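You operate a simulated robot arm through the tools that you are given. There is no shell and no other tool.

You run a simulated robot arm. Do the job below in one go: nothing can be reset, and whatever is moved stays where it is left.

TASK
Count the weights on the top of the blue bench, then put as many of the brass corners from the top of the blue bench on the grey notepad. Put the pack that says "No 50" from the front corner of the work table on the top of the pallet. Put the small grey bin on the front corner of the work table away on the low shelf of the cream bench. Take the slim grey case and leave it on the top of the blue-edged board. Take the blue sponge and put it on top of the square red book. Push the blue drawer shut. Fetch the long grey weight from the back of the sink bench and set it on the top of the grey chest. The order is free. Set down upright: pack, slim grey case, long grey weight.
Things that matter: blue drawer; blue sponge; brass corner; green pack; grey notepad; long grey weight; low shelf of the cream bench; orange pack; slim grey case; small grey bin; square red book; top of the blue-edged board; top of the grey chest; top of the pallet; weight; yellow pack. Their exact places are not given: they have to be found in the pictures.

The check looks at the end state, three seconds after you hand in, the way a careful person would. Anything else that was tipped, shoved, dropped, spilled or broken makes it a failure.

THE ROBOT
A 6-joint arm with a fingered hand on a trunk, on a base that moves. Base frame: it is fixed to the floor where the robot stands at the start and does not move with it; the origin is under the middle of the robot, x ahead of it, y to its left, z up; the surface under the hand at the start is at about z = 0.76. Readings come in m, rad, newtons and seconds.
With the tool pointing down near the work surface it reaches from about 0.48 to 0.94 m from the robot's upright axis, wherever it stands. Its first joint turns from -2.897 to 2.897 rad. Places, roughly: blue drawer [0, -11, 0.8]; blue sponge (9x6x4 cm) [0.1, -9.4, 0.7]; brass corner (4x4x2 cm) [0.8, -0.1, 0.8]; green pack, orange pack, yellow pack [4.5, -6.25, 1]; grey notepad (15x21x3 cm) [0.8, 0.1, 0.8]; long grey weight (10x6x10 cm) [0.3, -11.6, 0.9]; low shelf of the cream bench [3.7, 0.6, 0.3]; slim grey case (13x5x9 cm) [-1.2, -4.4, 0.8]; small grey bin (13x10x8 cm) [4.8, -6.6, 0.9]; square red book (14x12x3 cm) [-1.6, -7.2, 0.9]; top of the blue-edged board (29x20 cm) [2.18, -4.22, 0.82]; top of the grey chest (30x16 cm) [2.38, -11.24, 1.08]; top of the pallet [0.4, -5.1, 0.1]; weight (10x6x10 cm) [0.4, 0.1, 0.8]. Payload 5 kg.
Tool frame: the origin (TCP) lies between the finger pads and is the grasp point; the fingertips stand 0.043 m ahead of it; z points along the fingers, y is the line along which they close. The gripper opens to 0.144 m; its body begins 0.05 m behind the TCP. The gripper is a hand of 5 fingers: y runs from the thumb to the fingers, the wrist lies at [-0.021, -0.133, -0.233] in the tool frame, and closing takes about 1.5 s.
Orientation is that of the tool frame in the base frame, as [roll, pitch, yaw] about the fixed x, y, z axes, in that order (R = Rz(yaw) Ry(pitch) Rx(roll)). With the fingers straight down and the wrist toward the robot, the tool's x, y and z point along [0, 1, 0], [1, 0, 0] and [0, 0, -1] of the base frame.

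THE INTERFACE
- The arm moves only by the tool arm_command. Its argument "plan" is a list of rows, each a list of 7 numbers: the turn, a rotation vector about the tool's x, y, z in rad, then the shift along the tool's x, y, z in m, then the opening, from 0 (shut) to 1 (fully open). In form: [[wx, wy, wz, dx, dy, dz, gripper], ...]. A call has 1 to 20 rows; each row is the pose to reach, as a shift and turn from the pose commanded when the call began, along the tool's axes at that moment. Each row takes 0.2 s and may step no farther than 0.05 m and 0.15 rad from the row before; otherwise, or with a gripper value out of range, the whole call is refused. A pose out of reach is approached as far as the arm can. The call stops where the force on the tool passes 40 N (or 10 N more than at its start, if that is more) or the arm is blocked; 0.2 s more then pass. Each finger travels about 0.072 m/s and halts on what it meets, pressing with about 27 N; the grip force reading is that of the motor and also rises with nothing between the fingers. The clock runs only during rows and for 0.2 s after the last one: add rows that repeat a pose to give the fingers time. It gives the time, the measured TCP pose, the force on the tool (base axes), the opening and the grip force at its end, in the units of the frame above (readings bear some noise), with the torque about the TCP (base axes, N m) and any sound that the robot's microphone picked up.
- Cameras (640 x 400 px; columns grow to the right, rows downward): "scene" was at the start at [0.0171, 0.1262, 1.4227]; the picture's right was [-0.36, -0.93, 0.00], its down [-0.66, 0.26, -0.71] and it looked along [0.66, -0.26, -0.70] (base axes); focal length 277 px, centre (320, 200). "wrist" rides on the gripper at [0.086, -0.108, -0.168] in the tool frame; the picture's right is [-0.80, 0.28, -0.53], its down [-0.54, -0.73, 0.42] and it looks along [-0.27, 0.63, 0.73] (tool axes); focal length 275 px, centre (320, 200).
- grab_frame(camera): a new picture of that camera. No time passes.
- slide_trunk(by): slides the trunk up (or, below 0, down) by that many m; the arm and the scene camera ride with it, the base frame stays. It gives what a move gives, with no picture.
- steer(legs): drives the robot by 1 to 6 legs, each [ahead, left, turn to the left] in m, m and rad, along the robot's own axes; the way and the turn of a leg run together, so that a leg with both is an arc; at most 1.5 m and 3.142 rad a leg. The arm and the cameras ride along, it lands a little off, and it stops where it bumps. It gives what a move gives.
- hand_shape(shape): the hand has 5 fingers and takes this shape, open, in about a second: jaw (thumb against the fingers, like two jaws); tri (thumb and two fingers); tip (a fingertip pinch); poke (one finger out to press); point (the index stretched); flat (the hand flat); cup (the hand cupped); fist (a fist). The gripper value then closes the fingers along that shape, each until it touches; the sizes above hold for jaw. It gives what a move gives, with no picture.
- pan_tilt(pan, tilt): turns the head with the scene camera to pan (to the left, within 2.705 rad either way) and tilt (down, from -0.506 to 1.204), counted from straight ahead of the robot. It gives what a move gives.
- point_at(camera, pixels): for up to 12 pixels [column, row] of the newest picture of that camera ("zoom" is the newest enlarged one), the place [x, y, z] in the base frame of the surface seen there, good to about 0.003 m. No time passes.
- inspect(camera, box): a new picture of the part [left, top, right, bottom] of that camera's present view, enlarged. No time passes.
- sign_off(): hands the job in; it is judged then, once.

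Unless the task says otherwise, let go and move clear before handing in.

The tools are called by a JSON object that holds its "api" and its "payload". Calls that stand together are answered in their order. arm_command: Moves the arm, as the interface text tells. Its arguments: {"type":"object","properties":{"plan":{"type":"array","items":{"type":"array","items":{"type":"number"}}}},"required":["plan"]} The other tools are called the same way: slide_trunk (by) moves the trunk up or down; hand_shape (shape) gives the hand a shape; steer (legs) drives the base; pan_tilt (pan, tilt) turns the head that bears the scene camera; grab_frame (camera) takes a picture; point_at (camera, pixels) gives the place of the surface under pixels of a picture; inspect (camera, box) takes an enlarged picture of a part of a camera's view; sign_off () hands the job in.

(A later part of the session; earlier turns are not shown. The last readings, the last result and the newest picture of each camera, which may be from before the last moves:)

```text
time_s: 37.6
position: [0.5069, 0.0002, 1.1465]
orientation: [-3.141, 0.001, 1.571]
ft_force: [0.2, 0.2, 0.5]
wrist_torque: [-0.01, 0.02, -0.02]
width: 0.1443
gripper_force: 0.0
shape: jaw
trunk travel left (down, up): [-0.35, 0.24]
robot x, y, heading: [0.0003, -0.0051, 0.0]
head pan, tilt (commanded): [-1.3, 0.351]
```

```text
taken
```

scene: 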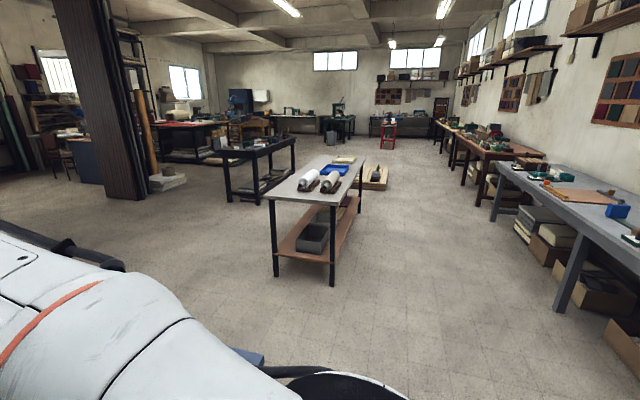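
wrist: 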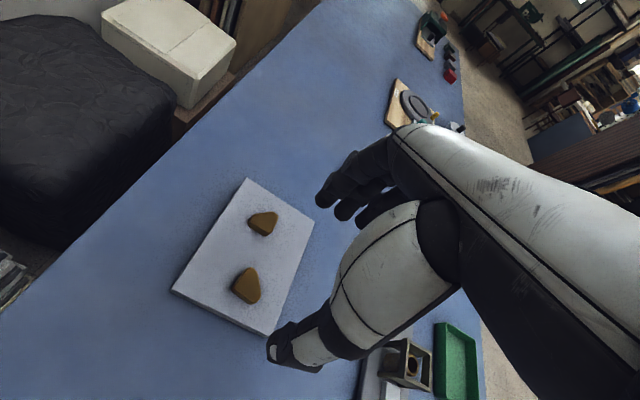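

{"api": "point_at", "payload": {"camera": "scene", "pixels": [[275, 275], [332, 285], [362, 160], [265, 195], [350, 195], [385, 170], [500, 165], [560, 310], [492, 220], [388, 130], [375, 175], [130, 195]]}}

{"api": "inspect", "payload": {"camera": "scene", "box": [260, 80, 480, 220]}}

{"api": "inspect", "payload": {"camera": "scene", "box": [430, 90, 640, 230]}}

{"api": "inspect", "payload": {"camera": "scene", "box": [120, 60, 320, 210]}}

```text
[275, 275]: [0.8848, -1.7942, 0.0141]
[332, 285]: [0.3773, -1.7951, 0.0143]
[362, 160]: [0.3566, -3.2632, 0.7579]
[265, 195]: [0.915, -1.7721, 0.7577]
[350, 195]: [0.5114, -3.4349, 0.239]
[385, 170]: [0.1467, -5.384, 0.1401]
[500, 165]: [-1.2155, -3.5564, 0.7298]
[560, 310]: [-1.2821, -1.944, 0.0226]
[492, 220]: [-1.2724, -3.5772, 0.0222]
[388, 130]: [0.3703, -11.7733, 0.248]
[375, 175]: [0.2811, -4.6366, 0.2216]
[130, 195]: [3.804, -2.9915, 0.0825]
```

```text
2.86 times, centred on (370, 150) of scene
```

zoom: 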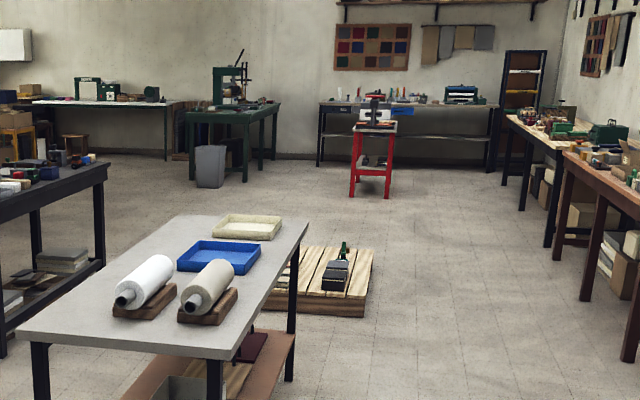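

```text
2.86 times, centred on (535, 160) of scene
```

zoom: 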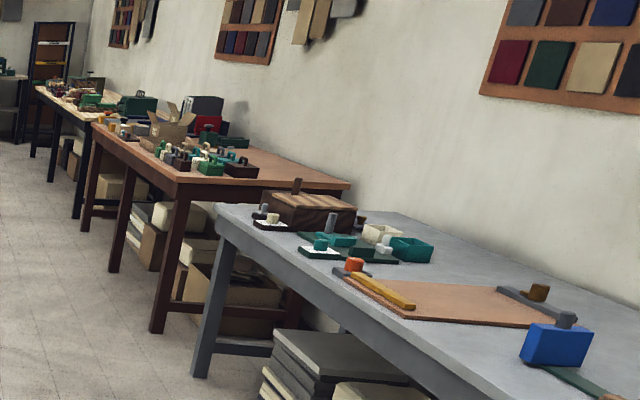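

```text
2.67 times, centred on (220, 135) of scene
```

zoom: 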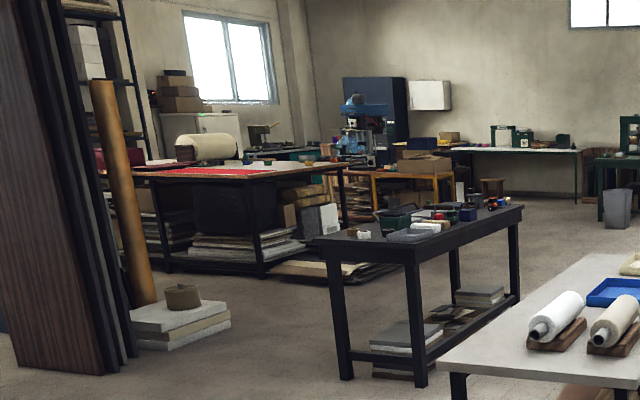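

The map: a white table at x 0.36–0.92, y -1.8..-3.3, grey bench front at x≈-1.27, the pallet around (0.3,-5.1), so there's a free lane at x≈-0.4. I'll back off, turn right and drive down the lane toward the case.

{"api": "pan_tilt", "payload": {"pan": 0.0, "tilt": 0.5}}

{"api": "steer", "payload": {"legs": [[-0.4, 0, 0], [0, 0, -1.571]]}}

{"api": "grab_frame", "payload": {"camera": "scene"}}

```text
time_s: 39.1
position: [0.5062, -0.0005, 1.1451]
orientation: [-3.141, -0.001, 1.571]
ft_force: [1.0, 0.2, 0.9]
wrist_torque: [-0.01, -0.03, 0.0]
width: 0.1439
gripper_force: 0.0
shape: jaw
trunk travel left (down, up): [-0.35, 0.24]
robot x, y, heading: [-0.0014, 0.0009, -0.004]
head pan, tilt (commanded): [0.0, 0.499]
```

```text
time_s: 45.4
position: [-0.4044, -0.5047, 1.1466]
orientation: [-3.141, -0.001, -0.004]
ft_force: [0.3, -0.8, -1.0]
wrist_torque: [0.0, 0.01, 0.0]
width: 0.1438
gripper_force: 0.1
shape: jaw
trunk travel left (down, up): [-0.35, 0.24]
robot x, y, heading: [-0.4023, 0.0, -1.58]
head pan, tilt (commanded): [0.0, 0.499]
```

```text
taken
```

scene: 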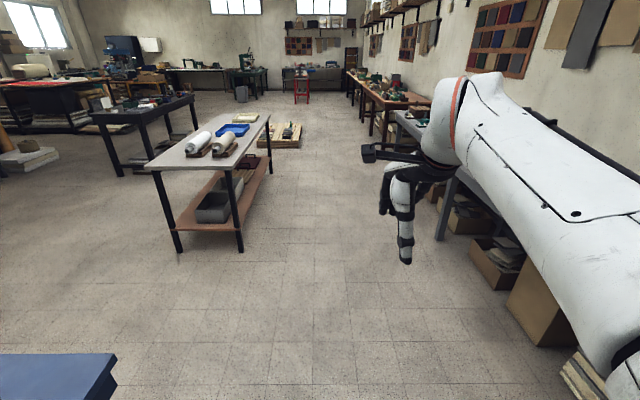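

The lane ahead is clear. I'll drive 3 m ahead in the lane.

{"api": "steer", "payload": {"legs": [[1.5, 0, 0.005], [1.5, 0, 0]]}}

{"api": "grab_frame", "payload": {"camera": "scene"}}

{"api": "grab_frame", "payload": {"camera": "wrist"}}

```text
time_s: 59.8
position: [-0.3967, -3.4798, 1.1463]
orientation: [-3.14, 0.001, 0.006]
ft_force: [-0.7, 0.0, 0.4]
wrist_torque: [0.01, 0.03, 0.02]
width: 0.144
gripper_force: 0.1
shape: jaw
trunk travel left (down, up): [-0.35, 0.24]
robot x, y, heading: [-0.3996, -2.9765, -1.565]
head pan, tilt (commanded): [0.0, 0.499]
```

```text
taken
```

scene: 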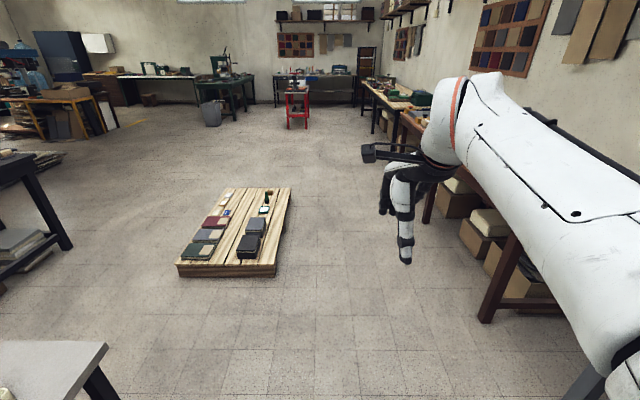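

```text
taken
```

wrist: 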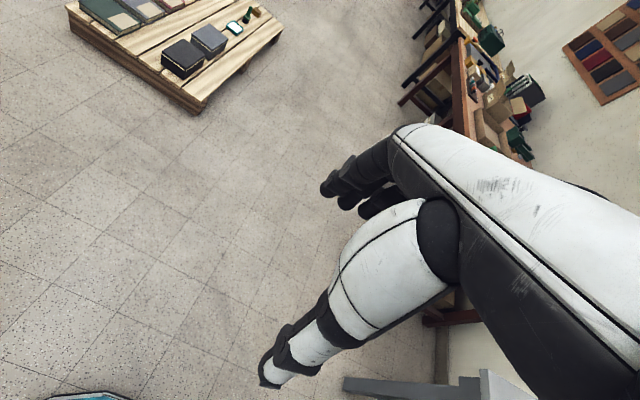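

Pallet ahead-left has several items; the brown bench is to the right. I'll pan right to find the slim grey case.

{"api": "pan_tilt", "payload": {"pan": -1.0, "tilt": 0.5}}

{"api": "grab_frame", "payload": {"camera": "scene"}}

```text
time_s: 61.0
position: [-0.3966, -3.4803, 1.1474]
orientation: [3.14, -0.001, 0.007]
ft_force: [0.0, -0.4, 0.2]
wrist_torque: [-0.01, -0.03, -0.01]
width: 0.1439
gripper_force: 0.0
shape: jaw
trunk travel left (down, up): [-0.35, 0.24]
robot x, y, heading: [-0.3978, -2.9725, -1.564]
head pan, tilt (commanded): [-1.0, 0.499]
```

```text
taken
```

scene: 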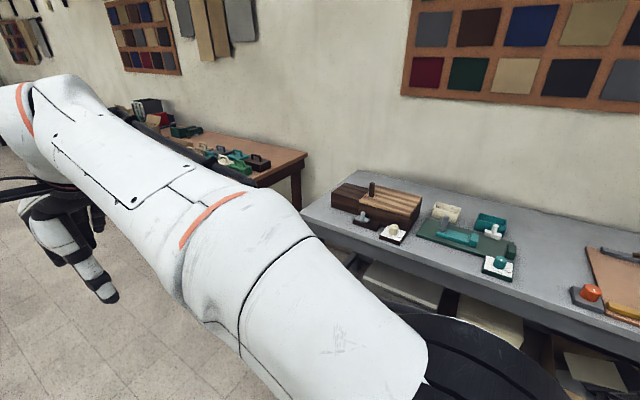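

I'll drive ahead 1.42 m to be level with the case and turn right to face the brown bench.

{"api": "steer", "payload": {"legs": [[1.42, 0, 0], [0, 0, -1.571]]}}

{"api": "pan_tilt", "payload": {"pan": -0.3, "tilt": 0.7}}

{"api": "grab_frame", "payload": {"camera": "scene"}}

{"api": "grab_frame", "payload": {"camera": "wrist"}}

```text
time_s: 71.9
position: [-0.8964, -4.3848, 1.147]
orientation: [-3.141, -0.001, -1.562]
ft_force: [-0.8, 0.1, -0.4]
wrist_torque: [-0.01, -0.03, -0.01]
width: 0.144
gripper_force: 0.1
shape: jaw
trunk travel left (down, up): [-0.35, 0.24]
robot x, y, heading: [-0.3901, -4.3788, -3.132]
head pan, tilt (commanded): [-1.0, 0.499]
```

```text
time_s: 73.0
position: [-0.8958, -4.3837, 1.1474]
orientation: [-3.141, 0.0, -1.562]
ft_force: [-0.6, -0.1, -0.1]
wrist_torque: [0.03, 0.0, 0.0]
width: 0.1436
gripper_force: 0.0
shape: jaw
trunk travel left (down, up): [-0.35, 0.24]
robot x, y, heading: [-0.3927, -4.3827, -3.137]
head pan, tilt (commanded): [-0.3, 0.7]
```

```text
taken
```

scene: 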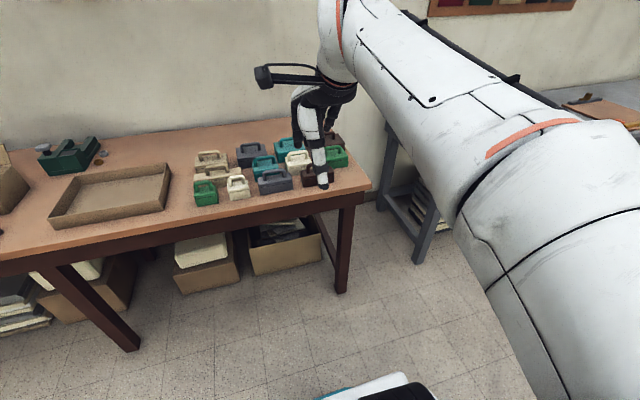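

```text
taken
```

wrist: 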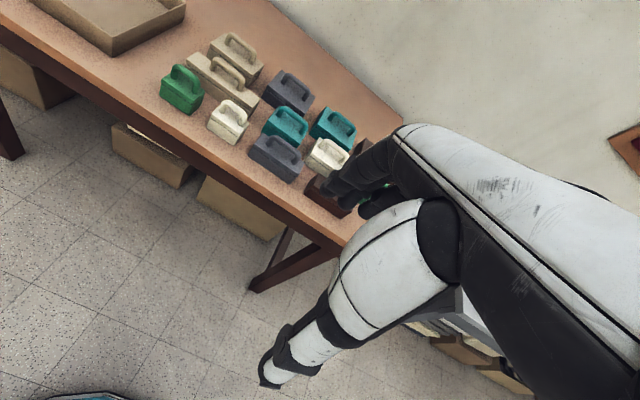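

A cluster of handled cases is visible; two grey ones at wrist [290,92] and [277,155]. I'll zoom in and measure to tell which one is slim.

{"api": "inspect", "payload": {"camera": "wrist", "box": [150, 20, 410, 220]}}

{"api": "inspect", "payload": {"camera": "scene", "box": [180, 120, 360, 220]}}

{"api": "point_at", "payload": {"camera": "wrist", "pixels": [[290, 92], [277, 155], [268, 85], [308, 108], [252, 145], [296, 172], [290, 75], [282, 142], [240, 240], [340, 230]]}}

```text
2.00 times, centred on (280, 120) of wrist
```

zoom: 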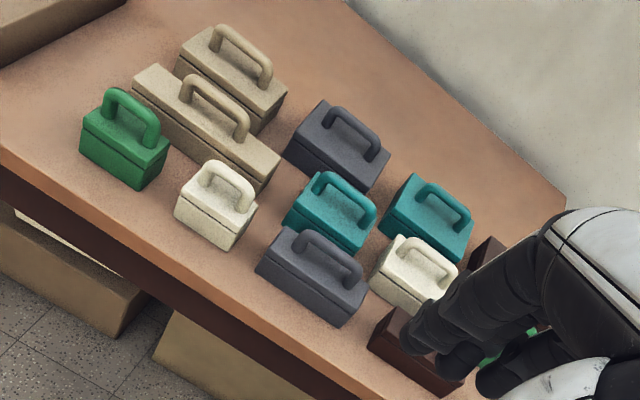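

```text
3.56 times, centred on (270, 170) of scene
```

zoom: 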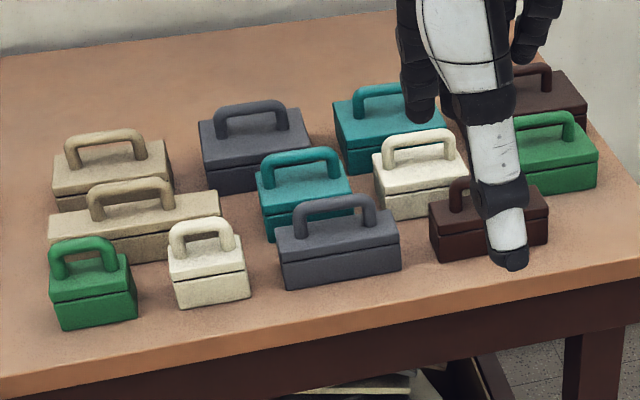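

```text
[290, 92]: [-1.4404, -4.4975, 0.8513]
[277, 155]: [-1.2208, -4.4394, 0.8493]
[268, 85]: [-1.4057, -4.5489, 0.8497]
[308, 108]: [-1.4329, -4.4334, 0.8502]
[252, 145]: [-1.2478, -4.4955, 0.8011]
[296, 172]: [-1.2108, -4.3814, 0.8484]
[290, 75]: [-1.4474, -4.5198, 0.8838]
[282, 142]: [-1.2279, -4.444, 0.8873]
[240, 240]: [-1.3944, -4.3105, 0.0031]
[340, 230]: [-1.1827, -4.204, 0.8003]
```

The front grey case (-1.22,-4.44) is the slim one (the rear grey one is deeper). I'll measure the handles and neighbours for a handle grasp.

{"api": "point_at", "payload": {"camera": "zoom", "pixels": [[335, 203], [300, 212], [370, 205], [300, 158], [336, 168], [265, 170], [418, 140], [455, 150], [340, 230], [290, 250], [398, 238], [340, 290]]}}

{"api": "inspect", "payload": {"camera": "wrist", "box": [230, 90, 360, 200]}}

```text
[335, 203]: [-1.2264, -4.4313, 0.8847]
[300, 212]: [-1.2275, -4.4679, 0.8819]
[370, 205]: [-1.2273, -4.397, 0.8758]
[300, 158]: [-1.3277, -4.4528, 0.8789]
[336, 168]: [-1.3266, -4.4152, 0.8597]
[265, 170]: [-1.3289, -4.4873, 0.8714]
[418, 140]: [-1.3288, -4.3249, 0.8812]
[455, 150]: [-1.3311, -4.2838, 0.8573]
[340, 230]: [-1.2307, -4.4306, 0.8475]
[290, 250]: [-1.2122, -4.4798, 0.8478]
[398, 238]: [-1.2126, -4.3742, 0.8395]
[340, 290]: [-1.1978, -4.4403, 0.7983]
```

```text
3.64 times, centred on (295, 145) of wrist
```

zoom: 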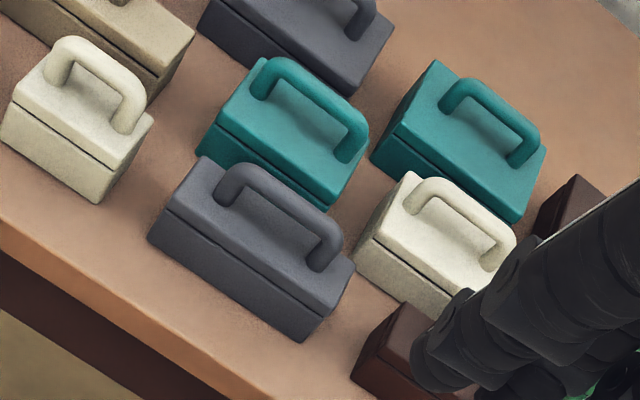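

Handle bar is at x≈-1.227, y -4.47..-4.395, top z 0.885, with 10 cm to the next handle behind. I'll hover above it at z≈0.99 with the hand half open.

{"api": "arm_command", "payload": {"plan": [[0, 0, 0, 0.006, 0.0415, 0.018, 0.9], [0, 0, 0, 0.012, 0.083, 0.036, 0.8], [0, 0, 0, 0.018, 0.1245, 0.055, 0.7], [0, 0, 0, 0.024, 0.166, 0.075, 0.6], [0, 0, 0, 0.03, 0.207, 0.095, 0.5], [0, 0, 0, 0.036, 0.249, 0.115, 0.45], [0, 0, 0, 0.042, 0.29, 0.135, 0.45], [0, 0, 0, 0.047, 0.3315, 0.157, 0.45]]}}

{"api": "grab_frame", "payload": {"camera": "wrist"}}

{"api": "inspect", "payload": {"camera": "scene", "box": [180, 90, 360, 210]}}

```text
time_s: 74.8
position: [-1.2282, -4.4363, 0.9896]
orientation: [-3.141, 0.0, -1.561]
ft_force: [0.0, 0.1, 0.9]
wrist_torque: [0.01, 0.04, -0.01]
width: 0.0651
gripper_force: 0.1
shape: jaw
trunk travel left (down, up): [-0.35, 0.24]
robot x, y, heading: [-0.3899, -4.3808, -3.133]
head pan, tilt (commanded): [-0.3, 0.7]
```

```text
taken
```

wrist: 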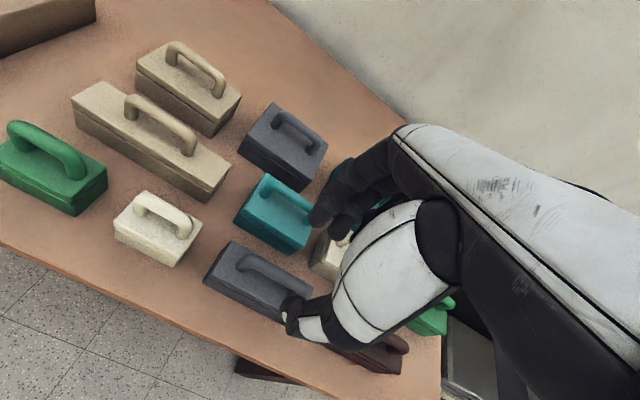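

```text
3.33 times, centred on (270, 150) of scene
```

zoom: 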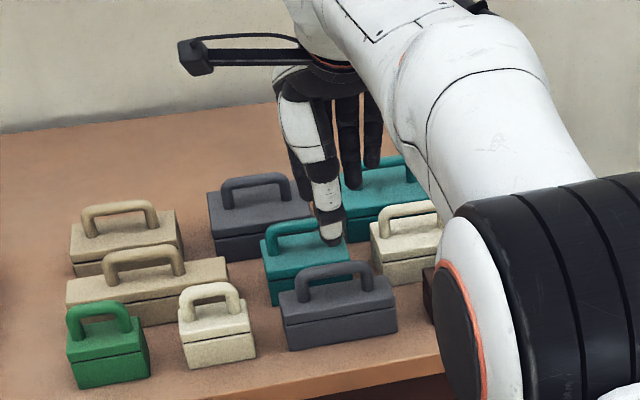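

Hover is over the case. I'll recheck the handle bar's position from the wrist view before descending.

{"api": "inspect", "payload": {"camera": "wrist", "box": [190, 220, 350, 330]}}

{"api": "point_at", "payload": {"camera": "wrist", "pixels": [[270, 266], [245, 258], [255, 262], [285, 322], [290, 305], [318, 215], [340, 225], [230, 245], [215, 280]]}}

```text
3.64 times, centred on (270, 275) of wrist
```

zoom: 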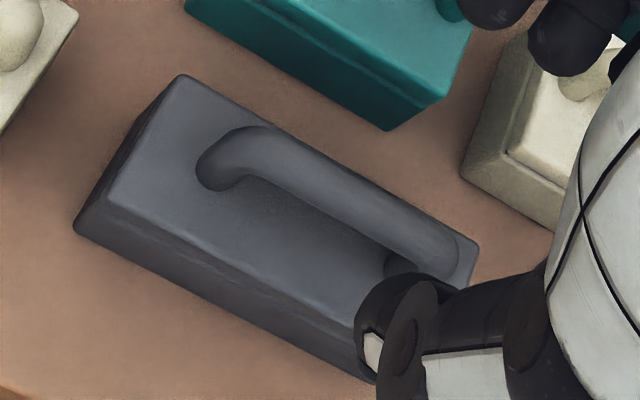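

```text
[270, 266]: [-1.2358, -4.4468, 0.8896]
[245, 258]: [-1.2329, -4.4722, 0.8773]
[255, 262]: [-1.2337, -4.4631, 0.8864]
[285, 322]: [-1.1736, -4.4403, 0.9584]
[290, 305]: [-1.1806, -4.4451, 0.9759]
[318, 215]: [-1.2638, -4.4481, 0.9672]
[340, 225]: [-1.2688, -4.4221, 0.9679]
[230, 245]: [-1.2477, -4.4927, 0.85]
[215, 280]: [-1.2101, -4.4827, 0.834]
```

Thumb (≈-1.18) and fingers (≈-1.265) straddle the bar at x≈-1.23. Descending to z≈0.90 and closing on the handle.

{"api": "arm_command", "payload": {"plan": [[0, 0, 0, 0, 0, 0.04, 0.45], [0, 0, 0, 0, 0, 0.07, 0.45], [0, 0, 0, 0, 0.001, 0.089, 0.45], [0, 0, 0, 0, 0.001, 0.089, 0.3], [0, 0, 0, 0, 0.001, 0.089, 0.15], [0, 0, 0, 0, 0.001, 0.089, 0.0], [0, 0, 0, 0, 0.001, 0.089, 0.0], [0, 0, 0, 0, 0.001, 0.089, 0.0], [0, 0, 0, 0, 0.001, 0.089, 0.0]]}}

{"api": "inspect", "payload": {"camera": "wrist", "box": [190, 180, 400, 360]}}

{"api": "inspect", "payload": {"camera": "scene", "box": [180, 90, 360, 210]}}

```text
time_s: 76.8
position: [-1.228, -4.435, 0.9006]
orientation: [3.141, -0.002, -1.562]
ft_force: [0.6, -0.4, 0.2]
wrist_torque: [-0.02, 0.0, 0.06]
width: 0.0034
gripper_force: 26.9
shape: jaw
trunk travel left (down, up): [-0.35, 0.24]
robot x, y, heading: [-0.3898, -4.3792, -3.133]
head pan, tilt (commanded): [-0.3, 0.7]
```

```text
2.22 times, centred on (295, 270) of wrist
```

zoom: 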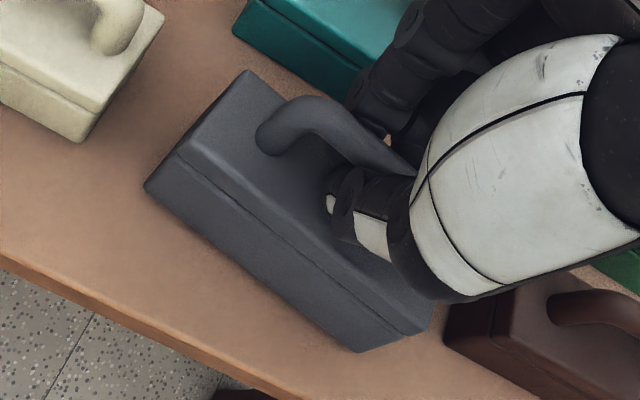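

```text
3.33 times, centred on (270, 150) of scene
```

zoom: 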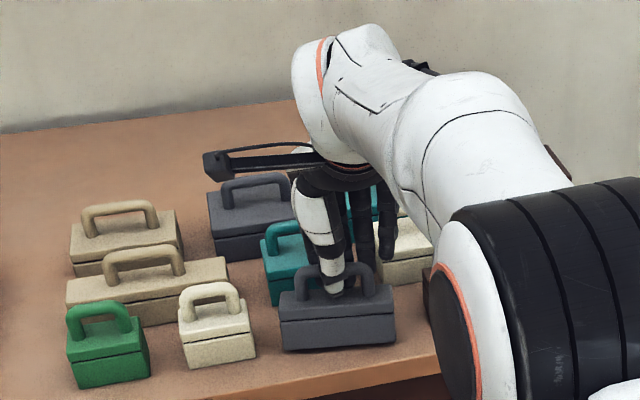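

The fingers closed around the bar (width reading 0.003 since the bar is below the pads). I'll test with a small lift.

{"api": "arm_command", "payload": {"plan": [[0, 0, 0, 0, 0, -0.015, 0], [0, 0, 0, 0, 0, -0.03, 0], [0, 0, 0, 0, 0, -0.04, 0], [0, 0, 0, 0, 0, -0.04, 0]]}}

{"api": "inspect", "payload": {"camera": "wrist", "box": [190, 180, 400, 360]}}

{"api": "inspect", "payload": {"camera": "scene", "box": [180, 90, 360, 210]}}

```text
time_s: 77.8
position: [-1.2285, -4.4352, 0.9403]
orientation: [3.141, 0.0, -1.562]
ft_force: [0.4, 0.6, -1.1]
wrist_torque: [0.01, 0.02, 0.01]
width: 0.0034
gripper_force: 27.0
shape: jaw
trunk travel left (down, up): [-0.35, 0.24]
robot x, y, heading: [-0.3896, -4.3796, -3.138]
head pan, tilt (commanded): [-0.3, 0.7]
```

```text
2.22 times, centred on (295, 270) of wrist
```

zoom: 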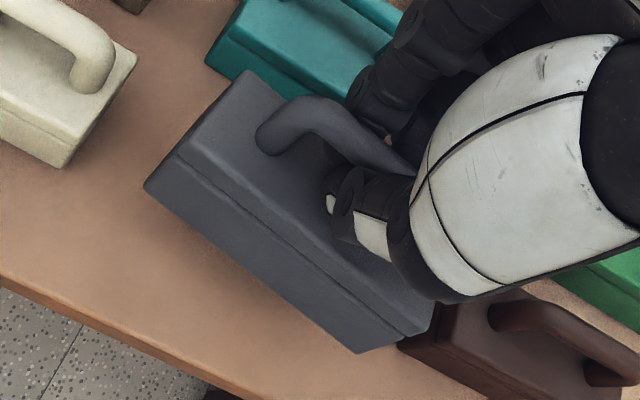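

```text
3.33 times, centred on (270, 150) of scene
```

zoom: 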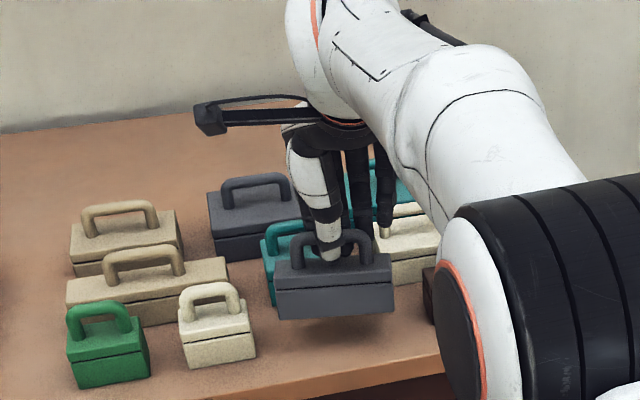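

The case lifts cleanly and hangs level. I'll raise it clear of the others and retract to the carry pose.

{"api": "arm_command", "payload": {"plan": [[0, 0, 0, 0, 0, -0.045, 0], [0, 0, 0, 0, 0, -0.09, 0], [0, 0, 0, 0, 0, -0.135, 0], [0, 0, 0, 0, -0.03, -0.16, 0], [0, 0, 0, -0.005, -0.07, -0.18, 0], [0, 0, 0, -0.01, -0.11, -0.2, 0], [0, 0, 0, -0.015, -0.155, -0.2, 0], [0, 0, 0, -0.02, -0.2, -0.2, 0], [0, 0, 0, -0.025, -0.245, -0.2, 0], [0, 0, 0, -0.03, -0.29, -0.2, 0], [0, 0, 0, -0.035, -0.325, -0.2, 0], [0, 0, 0, -0.035, -0.325, -0.2, 0]]}}

{"api": "grab_frame", "payload": {"camera": "scene"}}

{"api": "grab_frame", "payload": {"camera": "wrist"}}

```text
time_s: 80.3
position: [-0.9039, -4.3955, 1.1401]
orientation: [-3.141, 0.0, -1.564]
ft_force: [0.6, 0.9, 0.3]
wrist_torque: [-0.01, 0.04, -0.02]
width: 0.0038
gripper_force: 27.0
shape: jaw
trunk travel left (down, up): [-0.35, 0.24]
robot x, y, heading: [-0.3897, -4.3765, -3.136]
head pan, tilt (commanded): [-0.3, 0.7]
```

```text
taken
```

scene: 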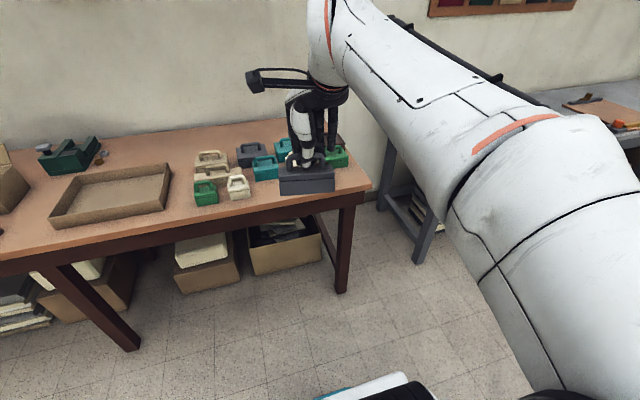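

```text
taken
```

wrist: 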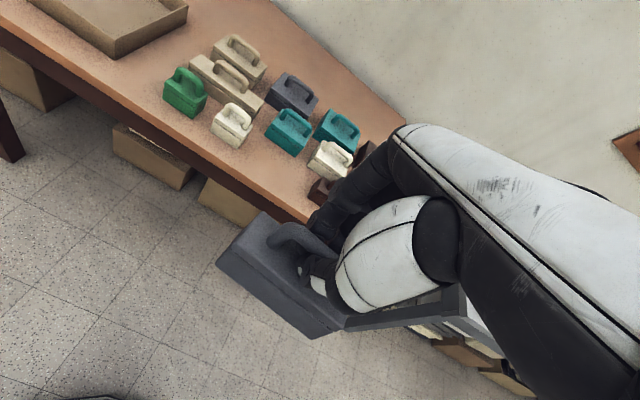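

Carry pose reached. Now I'll turn around to face +x and look at the way to the black table with the blue-edged board.

{"api": "steer", "payload": {"legs": [[0, 0, -1.57], [0, 0, -1.57]]}}

{"api": "pan_tilt", "payload": {"pan": 0.0, "tilt": 0.5}}

{"api": "grab_frame", "payload": {"camera": "scene"}}

{"api": "pan_tilt", "payload": {"pan": 0.7, "tilt": 0.5}}

{"api": "grab_frame", "payload": {"camera": "scene"}}

```text
time_s: 88.4
position: [0.1234, -4.3609, 1.141]
orientation: [3.141, -0.001, 1.585]
ft_force: [-0.5, -0.1, -1.3]
wrist_torque: [0.03, -0.02, -0.02]
width: 0.0037
gripper_force: 26.9
shape: jaw
trunk travel left (down, up): [-0.35, 0.24]
robot x, y, heading: [-0.3914, -4.3797, 0.016]
head pan, tilt (commanded): [-0.3, 0.7]
```

```text
time_s: 89.2
position: [0.1244, -4.3612, 1.141]
orientation: [-3.141, -0.001, 1.585]
ft_force: [-0.3, 0.6, -0.2]
wrist_torque: [0.02, 0.02, 0.03]
width: 0.0037
gripper_force: 26.4
shape: jaw
trunk travel left (down, up): [-0.35, 0.24]
robot x, y, heading: [-0.3913, -4.377, 0.019]
head pan, tilt (commanded): [0.0, 0.499]
```

```text
taken
```

scene: 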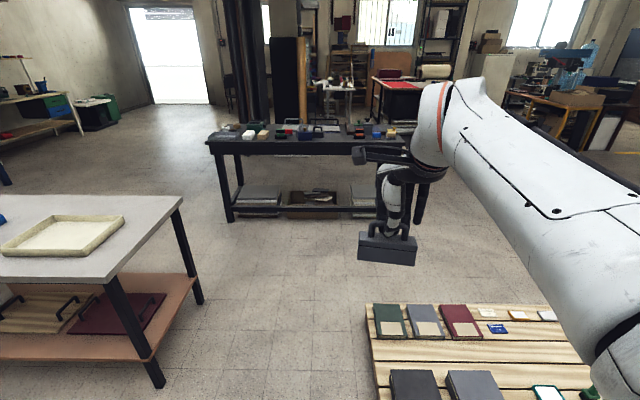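

```text
time_s: 90.2
position: [0.1233, -4.3608, 1.14]
orientation: [3.141, 0.002, 1.587]
ft_force: [-0.2, 0.8, -1.6]
wrist_torque: [-0.01, 0.01, 0.0]
width: 0.0038
gripper_force: 26.3
shape: jaw
trunk travel left (down, up): [-0.35, 0.24]
robot x, y, heading: [-0.3896, -4.3823, 0.017]
head pan, tilt (commanded): [0.7, 0.499]
```

```text
taken
```

scene: 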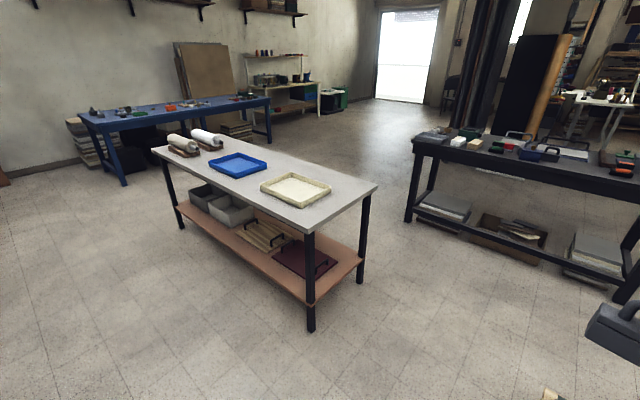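

The black table is straight ahead at [310,145]. I'll get its edges and the pallet's and white table's edges to plan the passage.

{"api": "pan_tilt", "payload": {"pan": 0.0, "tilt": 0.5}}

{"api": "grab_frame", "payload": {"camera": "scene"}}

{"api": "point_at", "payload": {"camera": "scene", "pixels": [[207, 142], [225, 218], [400, 155], [367, 306], [372, 375], [160, 385], [200, 300], [183, 197], [310, 130], [240, 133], [330, 128], [380, 130]]}}

{"api": "inspect", "payload": {"camera": "scene", "box": [190, 100, 420, 240]}}

```text
time_s: 91.3
position: [0.1239, -4.3608, 1.1404]
orientation: [-3.141, 0.001, 1.587]
ft_force: [-0.2, 0.0, -0.8]
wrist_torque: [-0.01, -0.01, -0.01]
width: 0.004
gripper_force: 27.0
shape: jaw
trunk travel left (down, up): [-0.35, 0.24]
robot x, y, heading: [-0.3932, -4.3819, 0.015]
head pan, tilt (commanded): [0.0, 0.499]
```

```text
taken
```

scene: 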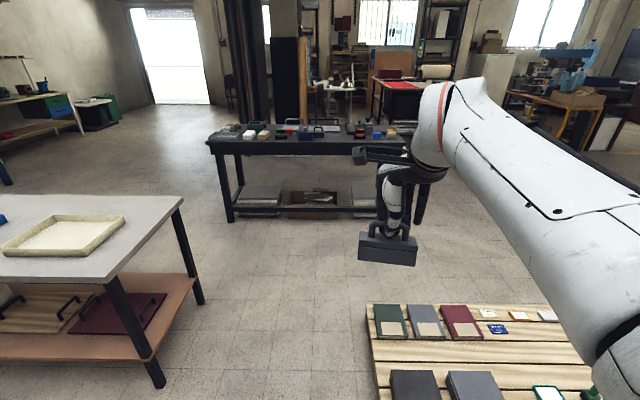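

```text
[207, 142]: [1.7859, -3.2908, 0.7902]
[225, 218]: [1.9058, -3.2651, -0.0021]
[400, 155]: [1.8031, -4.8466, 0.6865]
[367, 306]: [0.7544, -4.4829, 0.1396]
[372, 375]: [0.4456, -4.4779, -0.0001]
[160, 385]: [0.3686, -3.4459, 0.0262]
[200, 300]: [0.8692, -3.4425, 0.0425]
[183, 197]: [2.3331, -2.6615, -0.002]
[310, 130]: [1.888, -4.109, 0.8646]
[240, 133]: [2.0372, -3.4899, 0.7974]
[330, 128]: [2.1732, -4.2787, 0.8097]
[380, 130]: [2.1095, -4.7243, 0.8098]
```

```text
2.78 times, centred on (305, 170) of scene
```

zoom: 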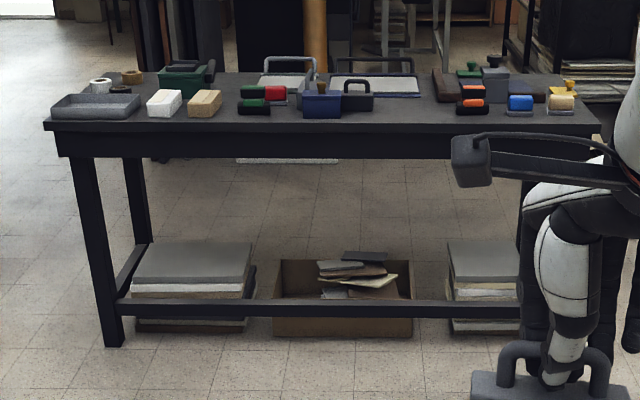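

The passage between the white table (y≈-3.44) and the pallet (y≈-4.48) is 1 m wide centred at y≈-3.96. I'll shift left, drive through, then look at the board on the black table.

{"api": "steer", "payload": {"legs": [[0, 0.42, -0.016], [1.5, 0, 0]]}}

{"api": "pan_tilt", "payload": {"pan": -0.15, "tilt": 0.65}}

{"api": "grab_frame", "payload": {"camera": "scene"}}

{"api": "grab_frame", "payload": {"camera": "wrist"}}

```text
time_s: 100.9
position: [1.6149, -3.9805, 1.1404]
orientation: [3.141, 0.0, 1.551]
ft_force: [0.0, 0.2, -0.7]
wrist_torque: [0.03, -0.04, 0.0]
width: 0.0039
gripper_force: 27.1
shape: jaw
trunk travel left (down, up): [-0.35, 0.24]
robot x, y, heading: [1.0978, -3.9824, -0.021]
head pan, tilt (commanded): [0.0, 0.499]
```

```text
time_s: 101.6
position: [1.6137, -3.9809, 1.1407]
orientation: [-3.141, 0.0, 1.553]
ft_force: [-1.0, 0.1, -0.8]
wrist_torque: [-0.01, 0.0, 0.02]
width: 0.0038
gripper_force: 26.7
shape: jaw
trunk travel left (down, up): [-0.35, 0.24]
robot x, y, heading: [1.103, -3.9782, -0.019]
head pan, tilt (commanded): [-0.15, 0.649]
```

```text
taken
```

scene: 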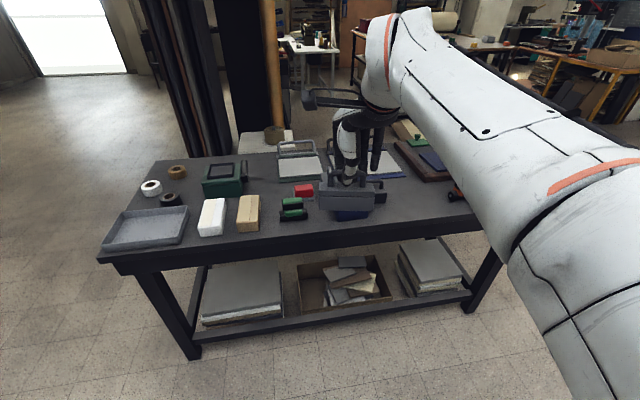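

```text
taken
```

wrist: 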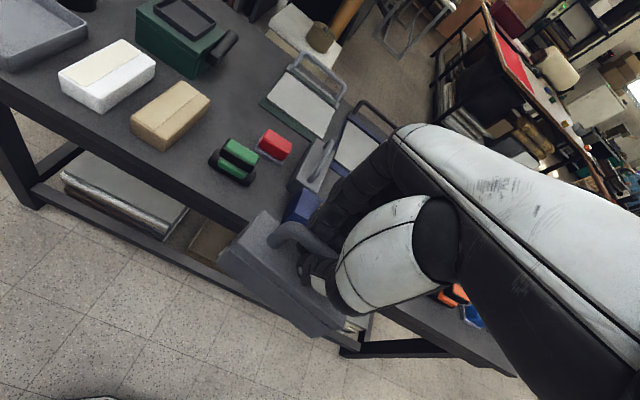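

The wrist view shows a green-edged board ([300,105]) and the blue-edged board ([360,140]) beside it. I'll shift right 0.22 and ahead 0.25 to face the blue one.

{"api": "steer", "payload": {"legs": [[0.25, -0.22, 0.02]]}}

{"api": "pan_tilt", "payload": {"pan": -0.05, "tilt": 0.7}}

{"api": "grab_frame", "payload": {"camera": "scene"}}

{"api": "grab_frame", "payload": {"camera": "wrist"}}

```text
time_s: 103.8
position: [1.8643, -4.1957, 1.1394]
orientation: [3.141, -0.001, 1.567]
ft_force: [0.0, 0.5, -1.1]
wrist_torque: [-0.01, -0.01, 0.02]
width: 0.0039
gripper_force: 27.3
shape: jaw
trunk travel left (down, up): [-0.35, 0.24]
robot x, y, heading: [1.3501, -4.2029, 0.001]
head pan, tilt (commanded): [-0.15, 0.649]
```

```text
time_s: 104.5
position: [1.8642, -4.1953, 1.1396]
orientation: [3.14, 0.002, 1.567]
ft_force: [0.3, -0.4, -0.3]
wrist_torque: [-0.02, 0.01, -0.04]
width: 0.0039
gripper_force: 26.5
shape: jaw
trunk travel left (down, up): [-0.35, 0.24]
robot x, y, heading: [1.3506, -4.2061, -0.003]
head pan, tilt (commanded): [-0.051, 0.7]
```

```text
taken
```

scene: 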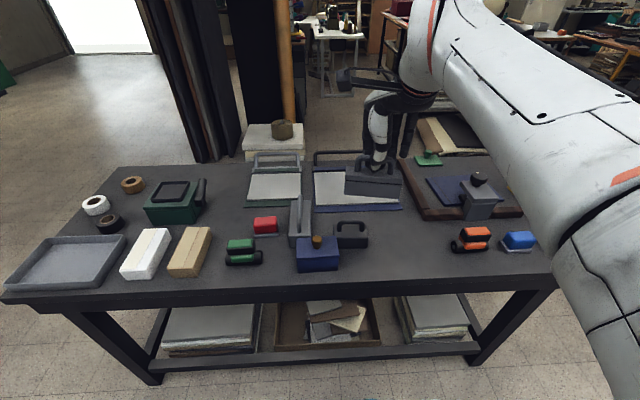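

```text
taken
```

wrist: 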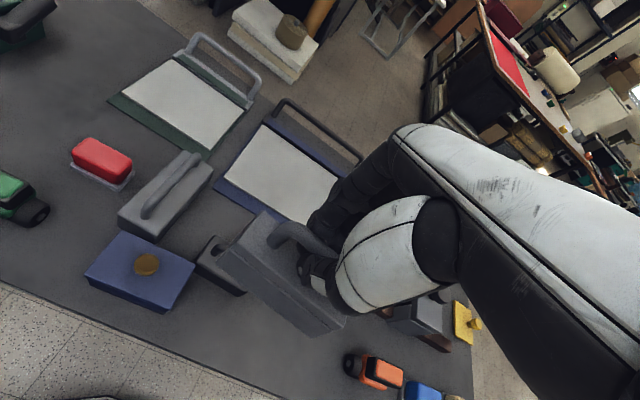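

The blue-edged board is visible at wrist [280,170] with a black wire handle on its far side. I'll measure its corners and the obstacles in front of it.

{"api": "point_at", "payload": {"camera": "scene", "pixels": [[315, 173], [317, 210], [400, 208], [330, 190], [316, 155], [298, 218], [350, 235], [318, 238], [296, 195], [335, 183], [480, 200], [425, 160]]}}

{"api": "point_at", "payload": {"camera": "wrist", "pixels": [[263, 128], [216, 190], [280, 165], [335, 172], [275, 100], [360, 160], [190, 155], [215, 165], [150, 265], [230, 280], [225, 200], [300, 210]]}}

{"api": "inspect", "payload": {"camera": "scene", "box": [230, 130, 430, 260]}}

```text
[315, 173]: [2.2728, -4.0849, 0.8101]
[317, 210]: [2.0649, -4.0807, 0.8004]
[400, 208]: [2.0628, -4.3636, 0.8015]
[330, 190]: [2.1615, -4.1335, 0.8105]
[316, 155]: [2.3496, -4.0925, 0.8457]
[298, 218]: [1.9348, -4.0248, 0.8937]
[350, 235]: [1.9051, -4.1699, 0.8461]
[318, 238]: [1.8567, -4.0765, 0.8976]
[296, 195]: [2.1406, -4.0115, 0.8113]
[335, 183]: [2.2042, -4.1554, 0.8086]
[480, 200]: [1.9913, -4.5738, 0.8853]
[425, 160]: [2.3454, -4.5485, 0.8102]
```

```text
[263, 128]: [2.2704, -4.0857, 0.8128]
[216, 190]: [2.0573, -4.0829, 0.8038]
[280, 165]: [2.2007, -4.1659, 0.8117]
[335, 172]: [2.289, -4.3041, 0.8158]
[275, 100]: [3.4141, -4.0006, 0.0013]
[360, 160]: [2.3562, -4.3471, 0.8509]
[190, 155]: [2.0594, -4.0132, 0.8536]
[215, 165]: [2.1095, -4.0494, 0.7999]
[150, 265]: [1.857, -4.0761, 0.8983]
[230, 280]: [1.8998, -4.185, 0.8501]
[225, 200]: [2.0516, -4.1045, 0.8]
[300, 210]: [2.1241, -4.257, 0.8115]
```

```text
3.08 times, centred on (330, 195) of scene
```

zoom: 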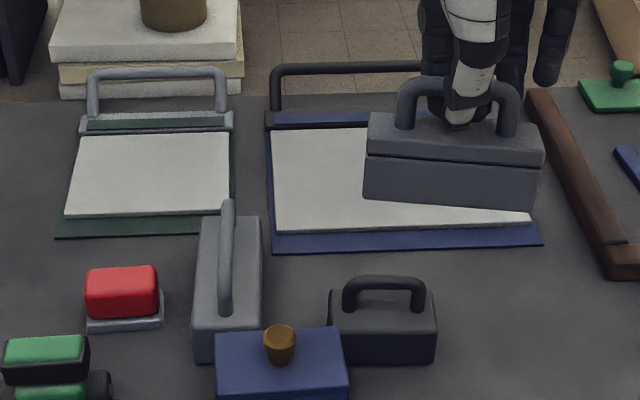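

The board's white plate spans about x 2.08–2.29, y -4.09..-4.36, z≈0.811. I'll carry the case over at full height to (2.17,-4.22) and lower partway.

{"api": "arm_command", "payload": {"plan": [[0, 0, 0, -0.004, 0.044, 0, 0], [0, 0, 0, -0.008, 0.088, 0, 0], [0, 0, 0, -0.012, 0.132, 0, 0], [0, 0, 0, -0.016, 0.176, 0, 0], [0, 0, 0, -0.02, 0.22, 0, 0], [0, 0, 0, -0.024, 0.264, 0, 0], [0, 0, 0, -0.024, 0.306, 0, 0], [0, 0, 0, -0.024, 0.306, 0.04, 0], [0, 0, 0, -0.024, 0.306, 0.08, 0], [0, 0, 0, -0.024, 0.306, 0.12, 0], [0, 0, 0, -0.024, 0.306, 0.16, 0], [0, 0, 0, -0.024, 0.306, 0.19, 0], [0, 0, 0, -0.024, 0.306, 0.19, 0]]}}

{"api": "grab_frame", "payload": {"camera": "wrist"}}

{"api": "inspect", "payload": {"camera": "scene", "box": [230, 130, 430, 260]}}

```text
time_s: 107.2
position: [2.1705, -4.2221, 0.9501]
orientation: [3.14, 0.0, 1.568]
ft_force: [0.7, -0.4, -0.9]
wrist_torque: [0.02, 0.0, 0.03]
width: 0.004
gripper_force: 26.7
shape: jaw
trunk travel left (down, up): [-0.35, 0.24]
robot x, y, heading: [1.3504, -4.2044, -0.002]
head pan, tilt (commanded): [-0.051, 0.7]
```

```text
taken
```

wrist: 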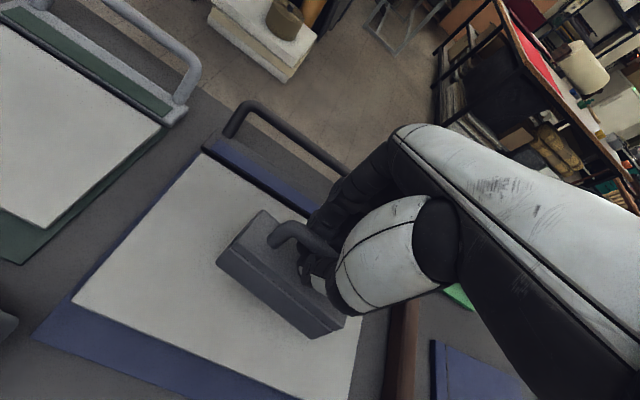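

```text
3.08 times, centred on (330, 195) of scene
```

zoom: 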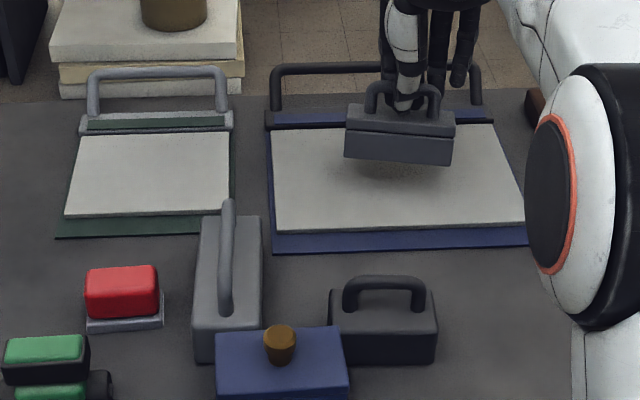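

The case is centred above the white plate. Lowering the last 3.4 cm and releasing.

{"api": "arm_command", "payload": {"plan": [[0, 0, 0, 0, 0, 0.015, 0], [0, 0, 0, 0, 0, 0.028, 0], [0, 0, 0, 0, 0, 0.034, 0], [0, 0, 0, 0, 0, 0.034, 0]]}}

{"api": "inspect", "payload": {"camera": "scene", "box": [280, 130, 430, 220]}}

{"api": "inspect", "payload": {"camera": "wrist", "box": [180, 160, 400, 360]}}

```text
time_s: 108.2
position: [2.1704, -4.2192, 0.9152]
orientation: [3.141, 0.001, 1.568]
ft_force: [-0.1, 0.1, -0.7]
wrist_torque: [0.0, -0.02, -0.03]
width: 0.0041
gripper_force: 27.1
shape: jaw
trunk travel left (down, up): [-0.35, 0.24]
robot x, y, heading: [1.3453, -4.2065, 0.002]
head pan, tilt (commanded): [-0.051, 0.7]
```

```text
4.27 times, centred on (355, 175) of scene
```

zoom: 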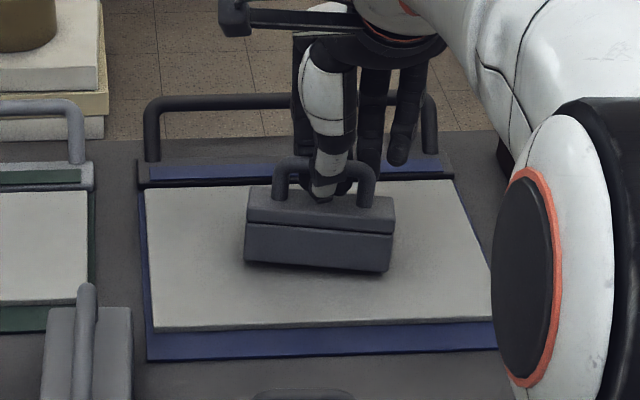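

```text
2.00 times, centred on (290, 260) of wrist
```

zoom: 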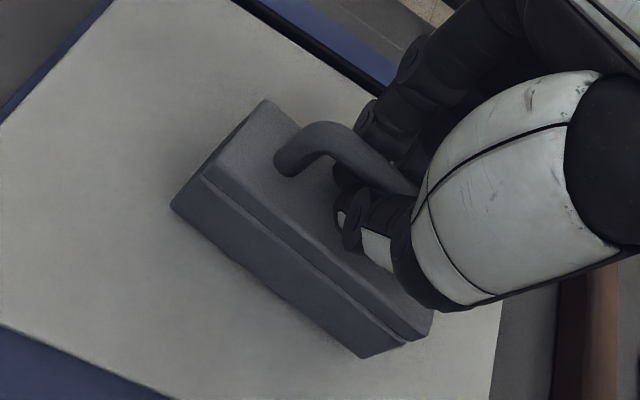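

It's within a couple of millimetres of the board. I'll open gently and lift straight up.

{"api": "arm_command", "payload": {"plan": [[0, 0, 0, 0, 0, 0.001, 0], [0, 0, 0, 0, 0, 0.001, 0.1], [0, 0, 0, 0, 0, 0.001, 0.25], [0, 0, 0, 0, 0, 0.001, 0.4], [0, 0, 0, 0, 0, 0.001, 0.45], [0, 0, 0, 0, 0, 0.001, 0.45], [0, 0, 0, 0, 0, -0.03, 0.45], [0, 0, 0, 0, 0, -0.07, 0.45], [0, 0, 0, 0, 0, -0.11, 0.45], [0, 0, 0, 0, 0, -0.15, 0.45], [0, 0, 0, 0, 0, -0.19, 0.45], [0, 0, 0, 0, 0, -0.23, 0.45]]}}

{"api": "inspect", "payload": {"camera": "scene", "box": [230, 130, 430, 260]}}

{"api": "grab_frame", "payload": {"camera": "wrist"}}

```text
time_s: 110.8
position: [2.1708, -4.2197, 1.1448]
orientation: [-3.139, -0.001, 1.569]
ft_force: [0.1, 0.6, 0.5]
wrist_torque: [-0.01, -0.05, -0.03]
width: 0.0646
gripper_force: 0.0
shape: jaw
trunk travel left (down, up): [-0.35, 0.24]
robot x, y, heading: [1.3479, -4.2057, -0.001]
head pan, tilt (commanded): [-0.051, 0.7]
```

```text
3.08 times, centred on (330, 195) of scene
```

zoom: 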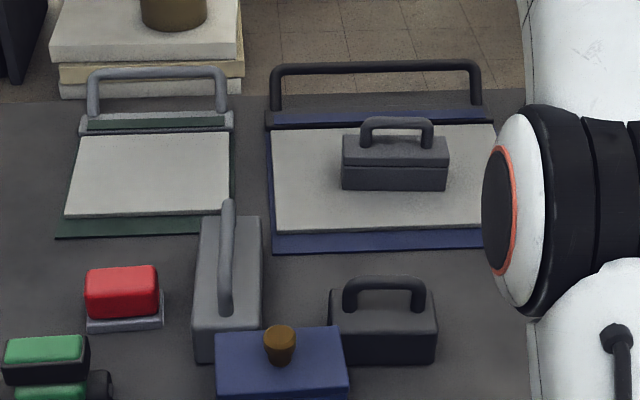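

```text
taken
```

wrist: 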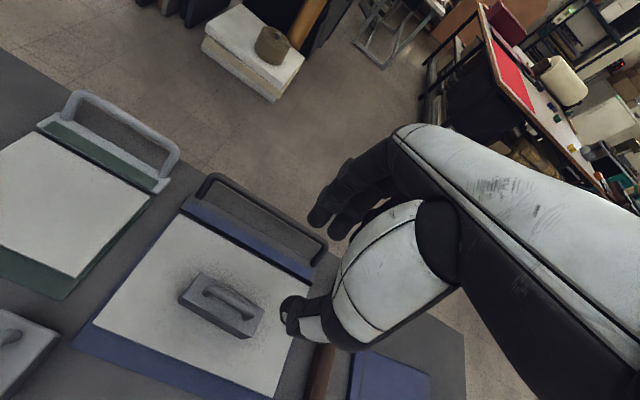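

The case stands upright on the blue-edged board. I'll retract the arm and look toward the work table to the right.

{"api": "arm_command", "payload": {"plan": [[0, 0, 0, 0, -0.045, 0, 0.6], [0, 0, 0, 0, -0.09, 0, 0.8], [0, 0, 0, 0, -0.135, 0, 1], [0, 0, 0, 0, -0.18, 0, 1], [0, 0, 0, 0, -0.225, 0, 1], [0, 0, 0, 0, -0.27, 0, 1], [0, 0, 0, 0, -0.315, 0, 1]]}}

{"api": "pan_tilt", "payload": {"pan": -1.1, "tilt": 0.4}}

{"api": "grab_frame", "payload": {"camera": "scene"}}

{"api": "grab_frame", "payload": {"camera": "wrist"}}

```text
time_s: 112.5
position: [1.8546, -4.2192, 1.1461]
orientation: [3.141, 0.0, 1.569]
ft_force: [1.5, -0.3, -0.6]
wrist_torque: [0.05, 0.04, 0.01]
width: 0.1437
gripper_force: 0.0
shape: jaw
trunk travel left (down, up): [-0.35, 0.24]
robot x, y, heading: [1.3524, -4.2079, -0.003]
head pan, tilt (commanded): [-0.051, 0.7]
```

```text
time_s: 113.8
position: [1.8557, -4.2183, 1.1465]
orientation: [3.14, 0.0, 1.568]
ft_force: [0.3, -0.4, 0.4]
wrist_torque: [0.01, 0.0, 0.03]
width: 0.144
gripper_force: 0.1
shape: jaw
trunk travel left (down, up): [-0.35, 0.24]
robot x, y, heading: [1.349, -4.2063, -0.0]
head pan, tilt (commanded): [-1.1, 0.4]
```

```text
taken
```

scene: 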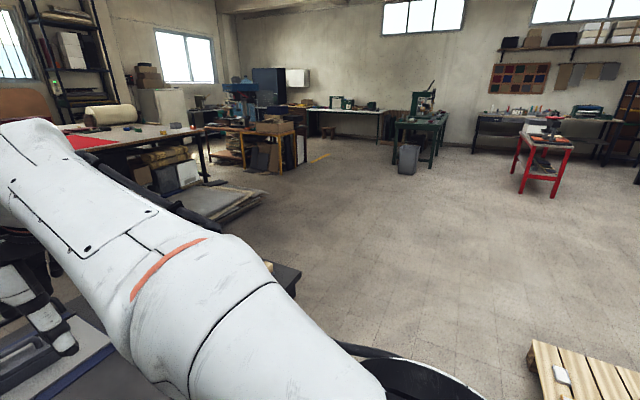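

```text
taken
```

wrist: 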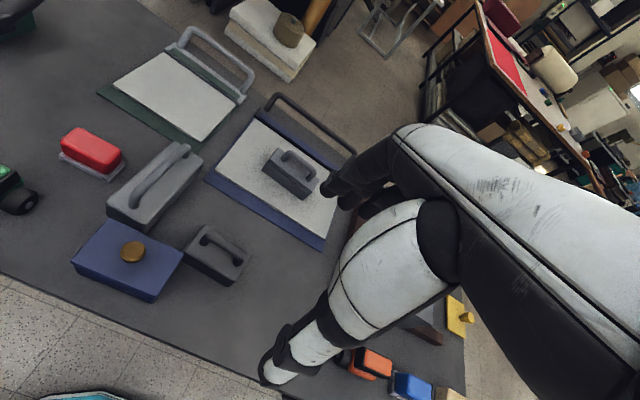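

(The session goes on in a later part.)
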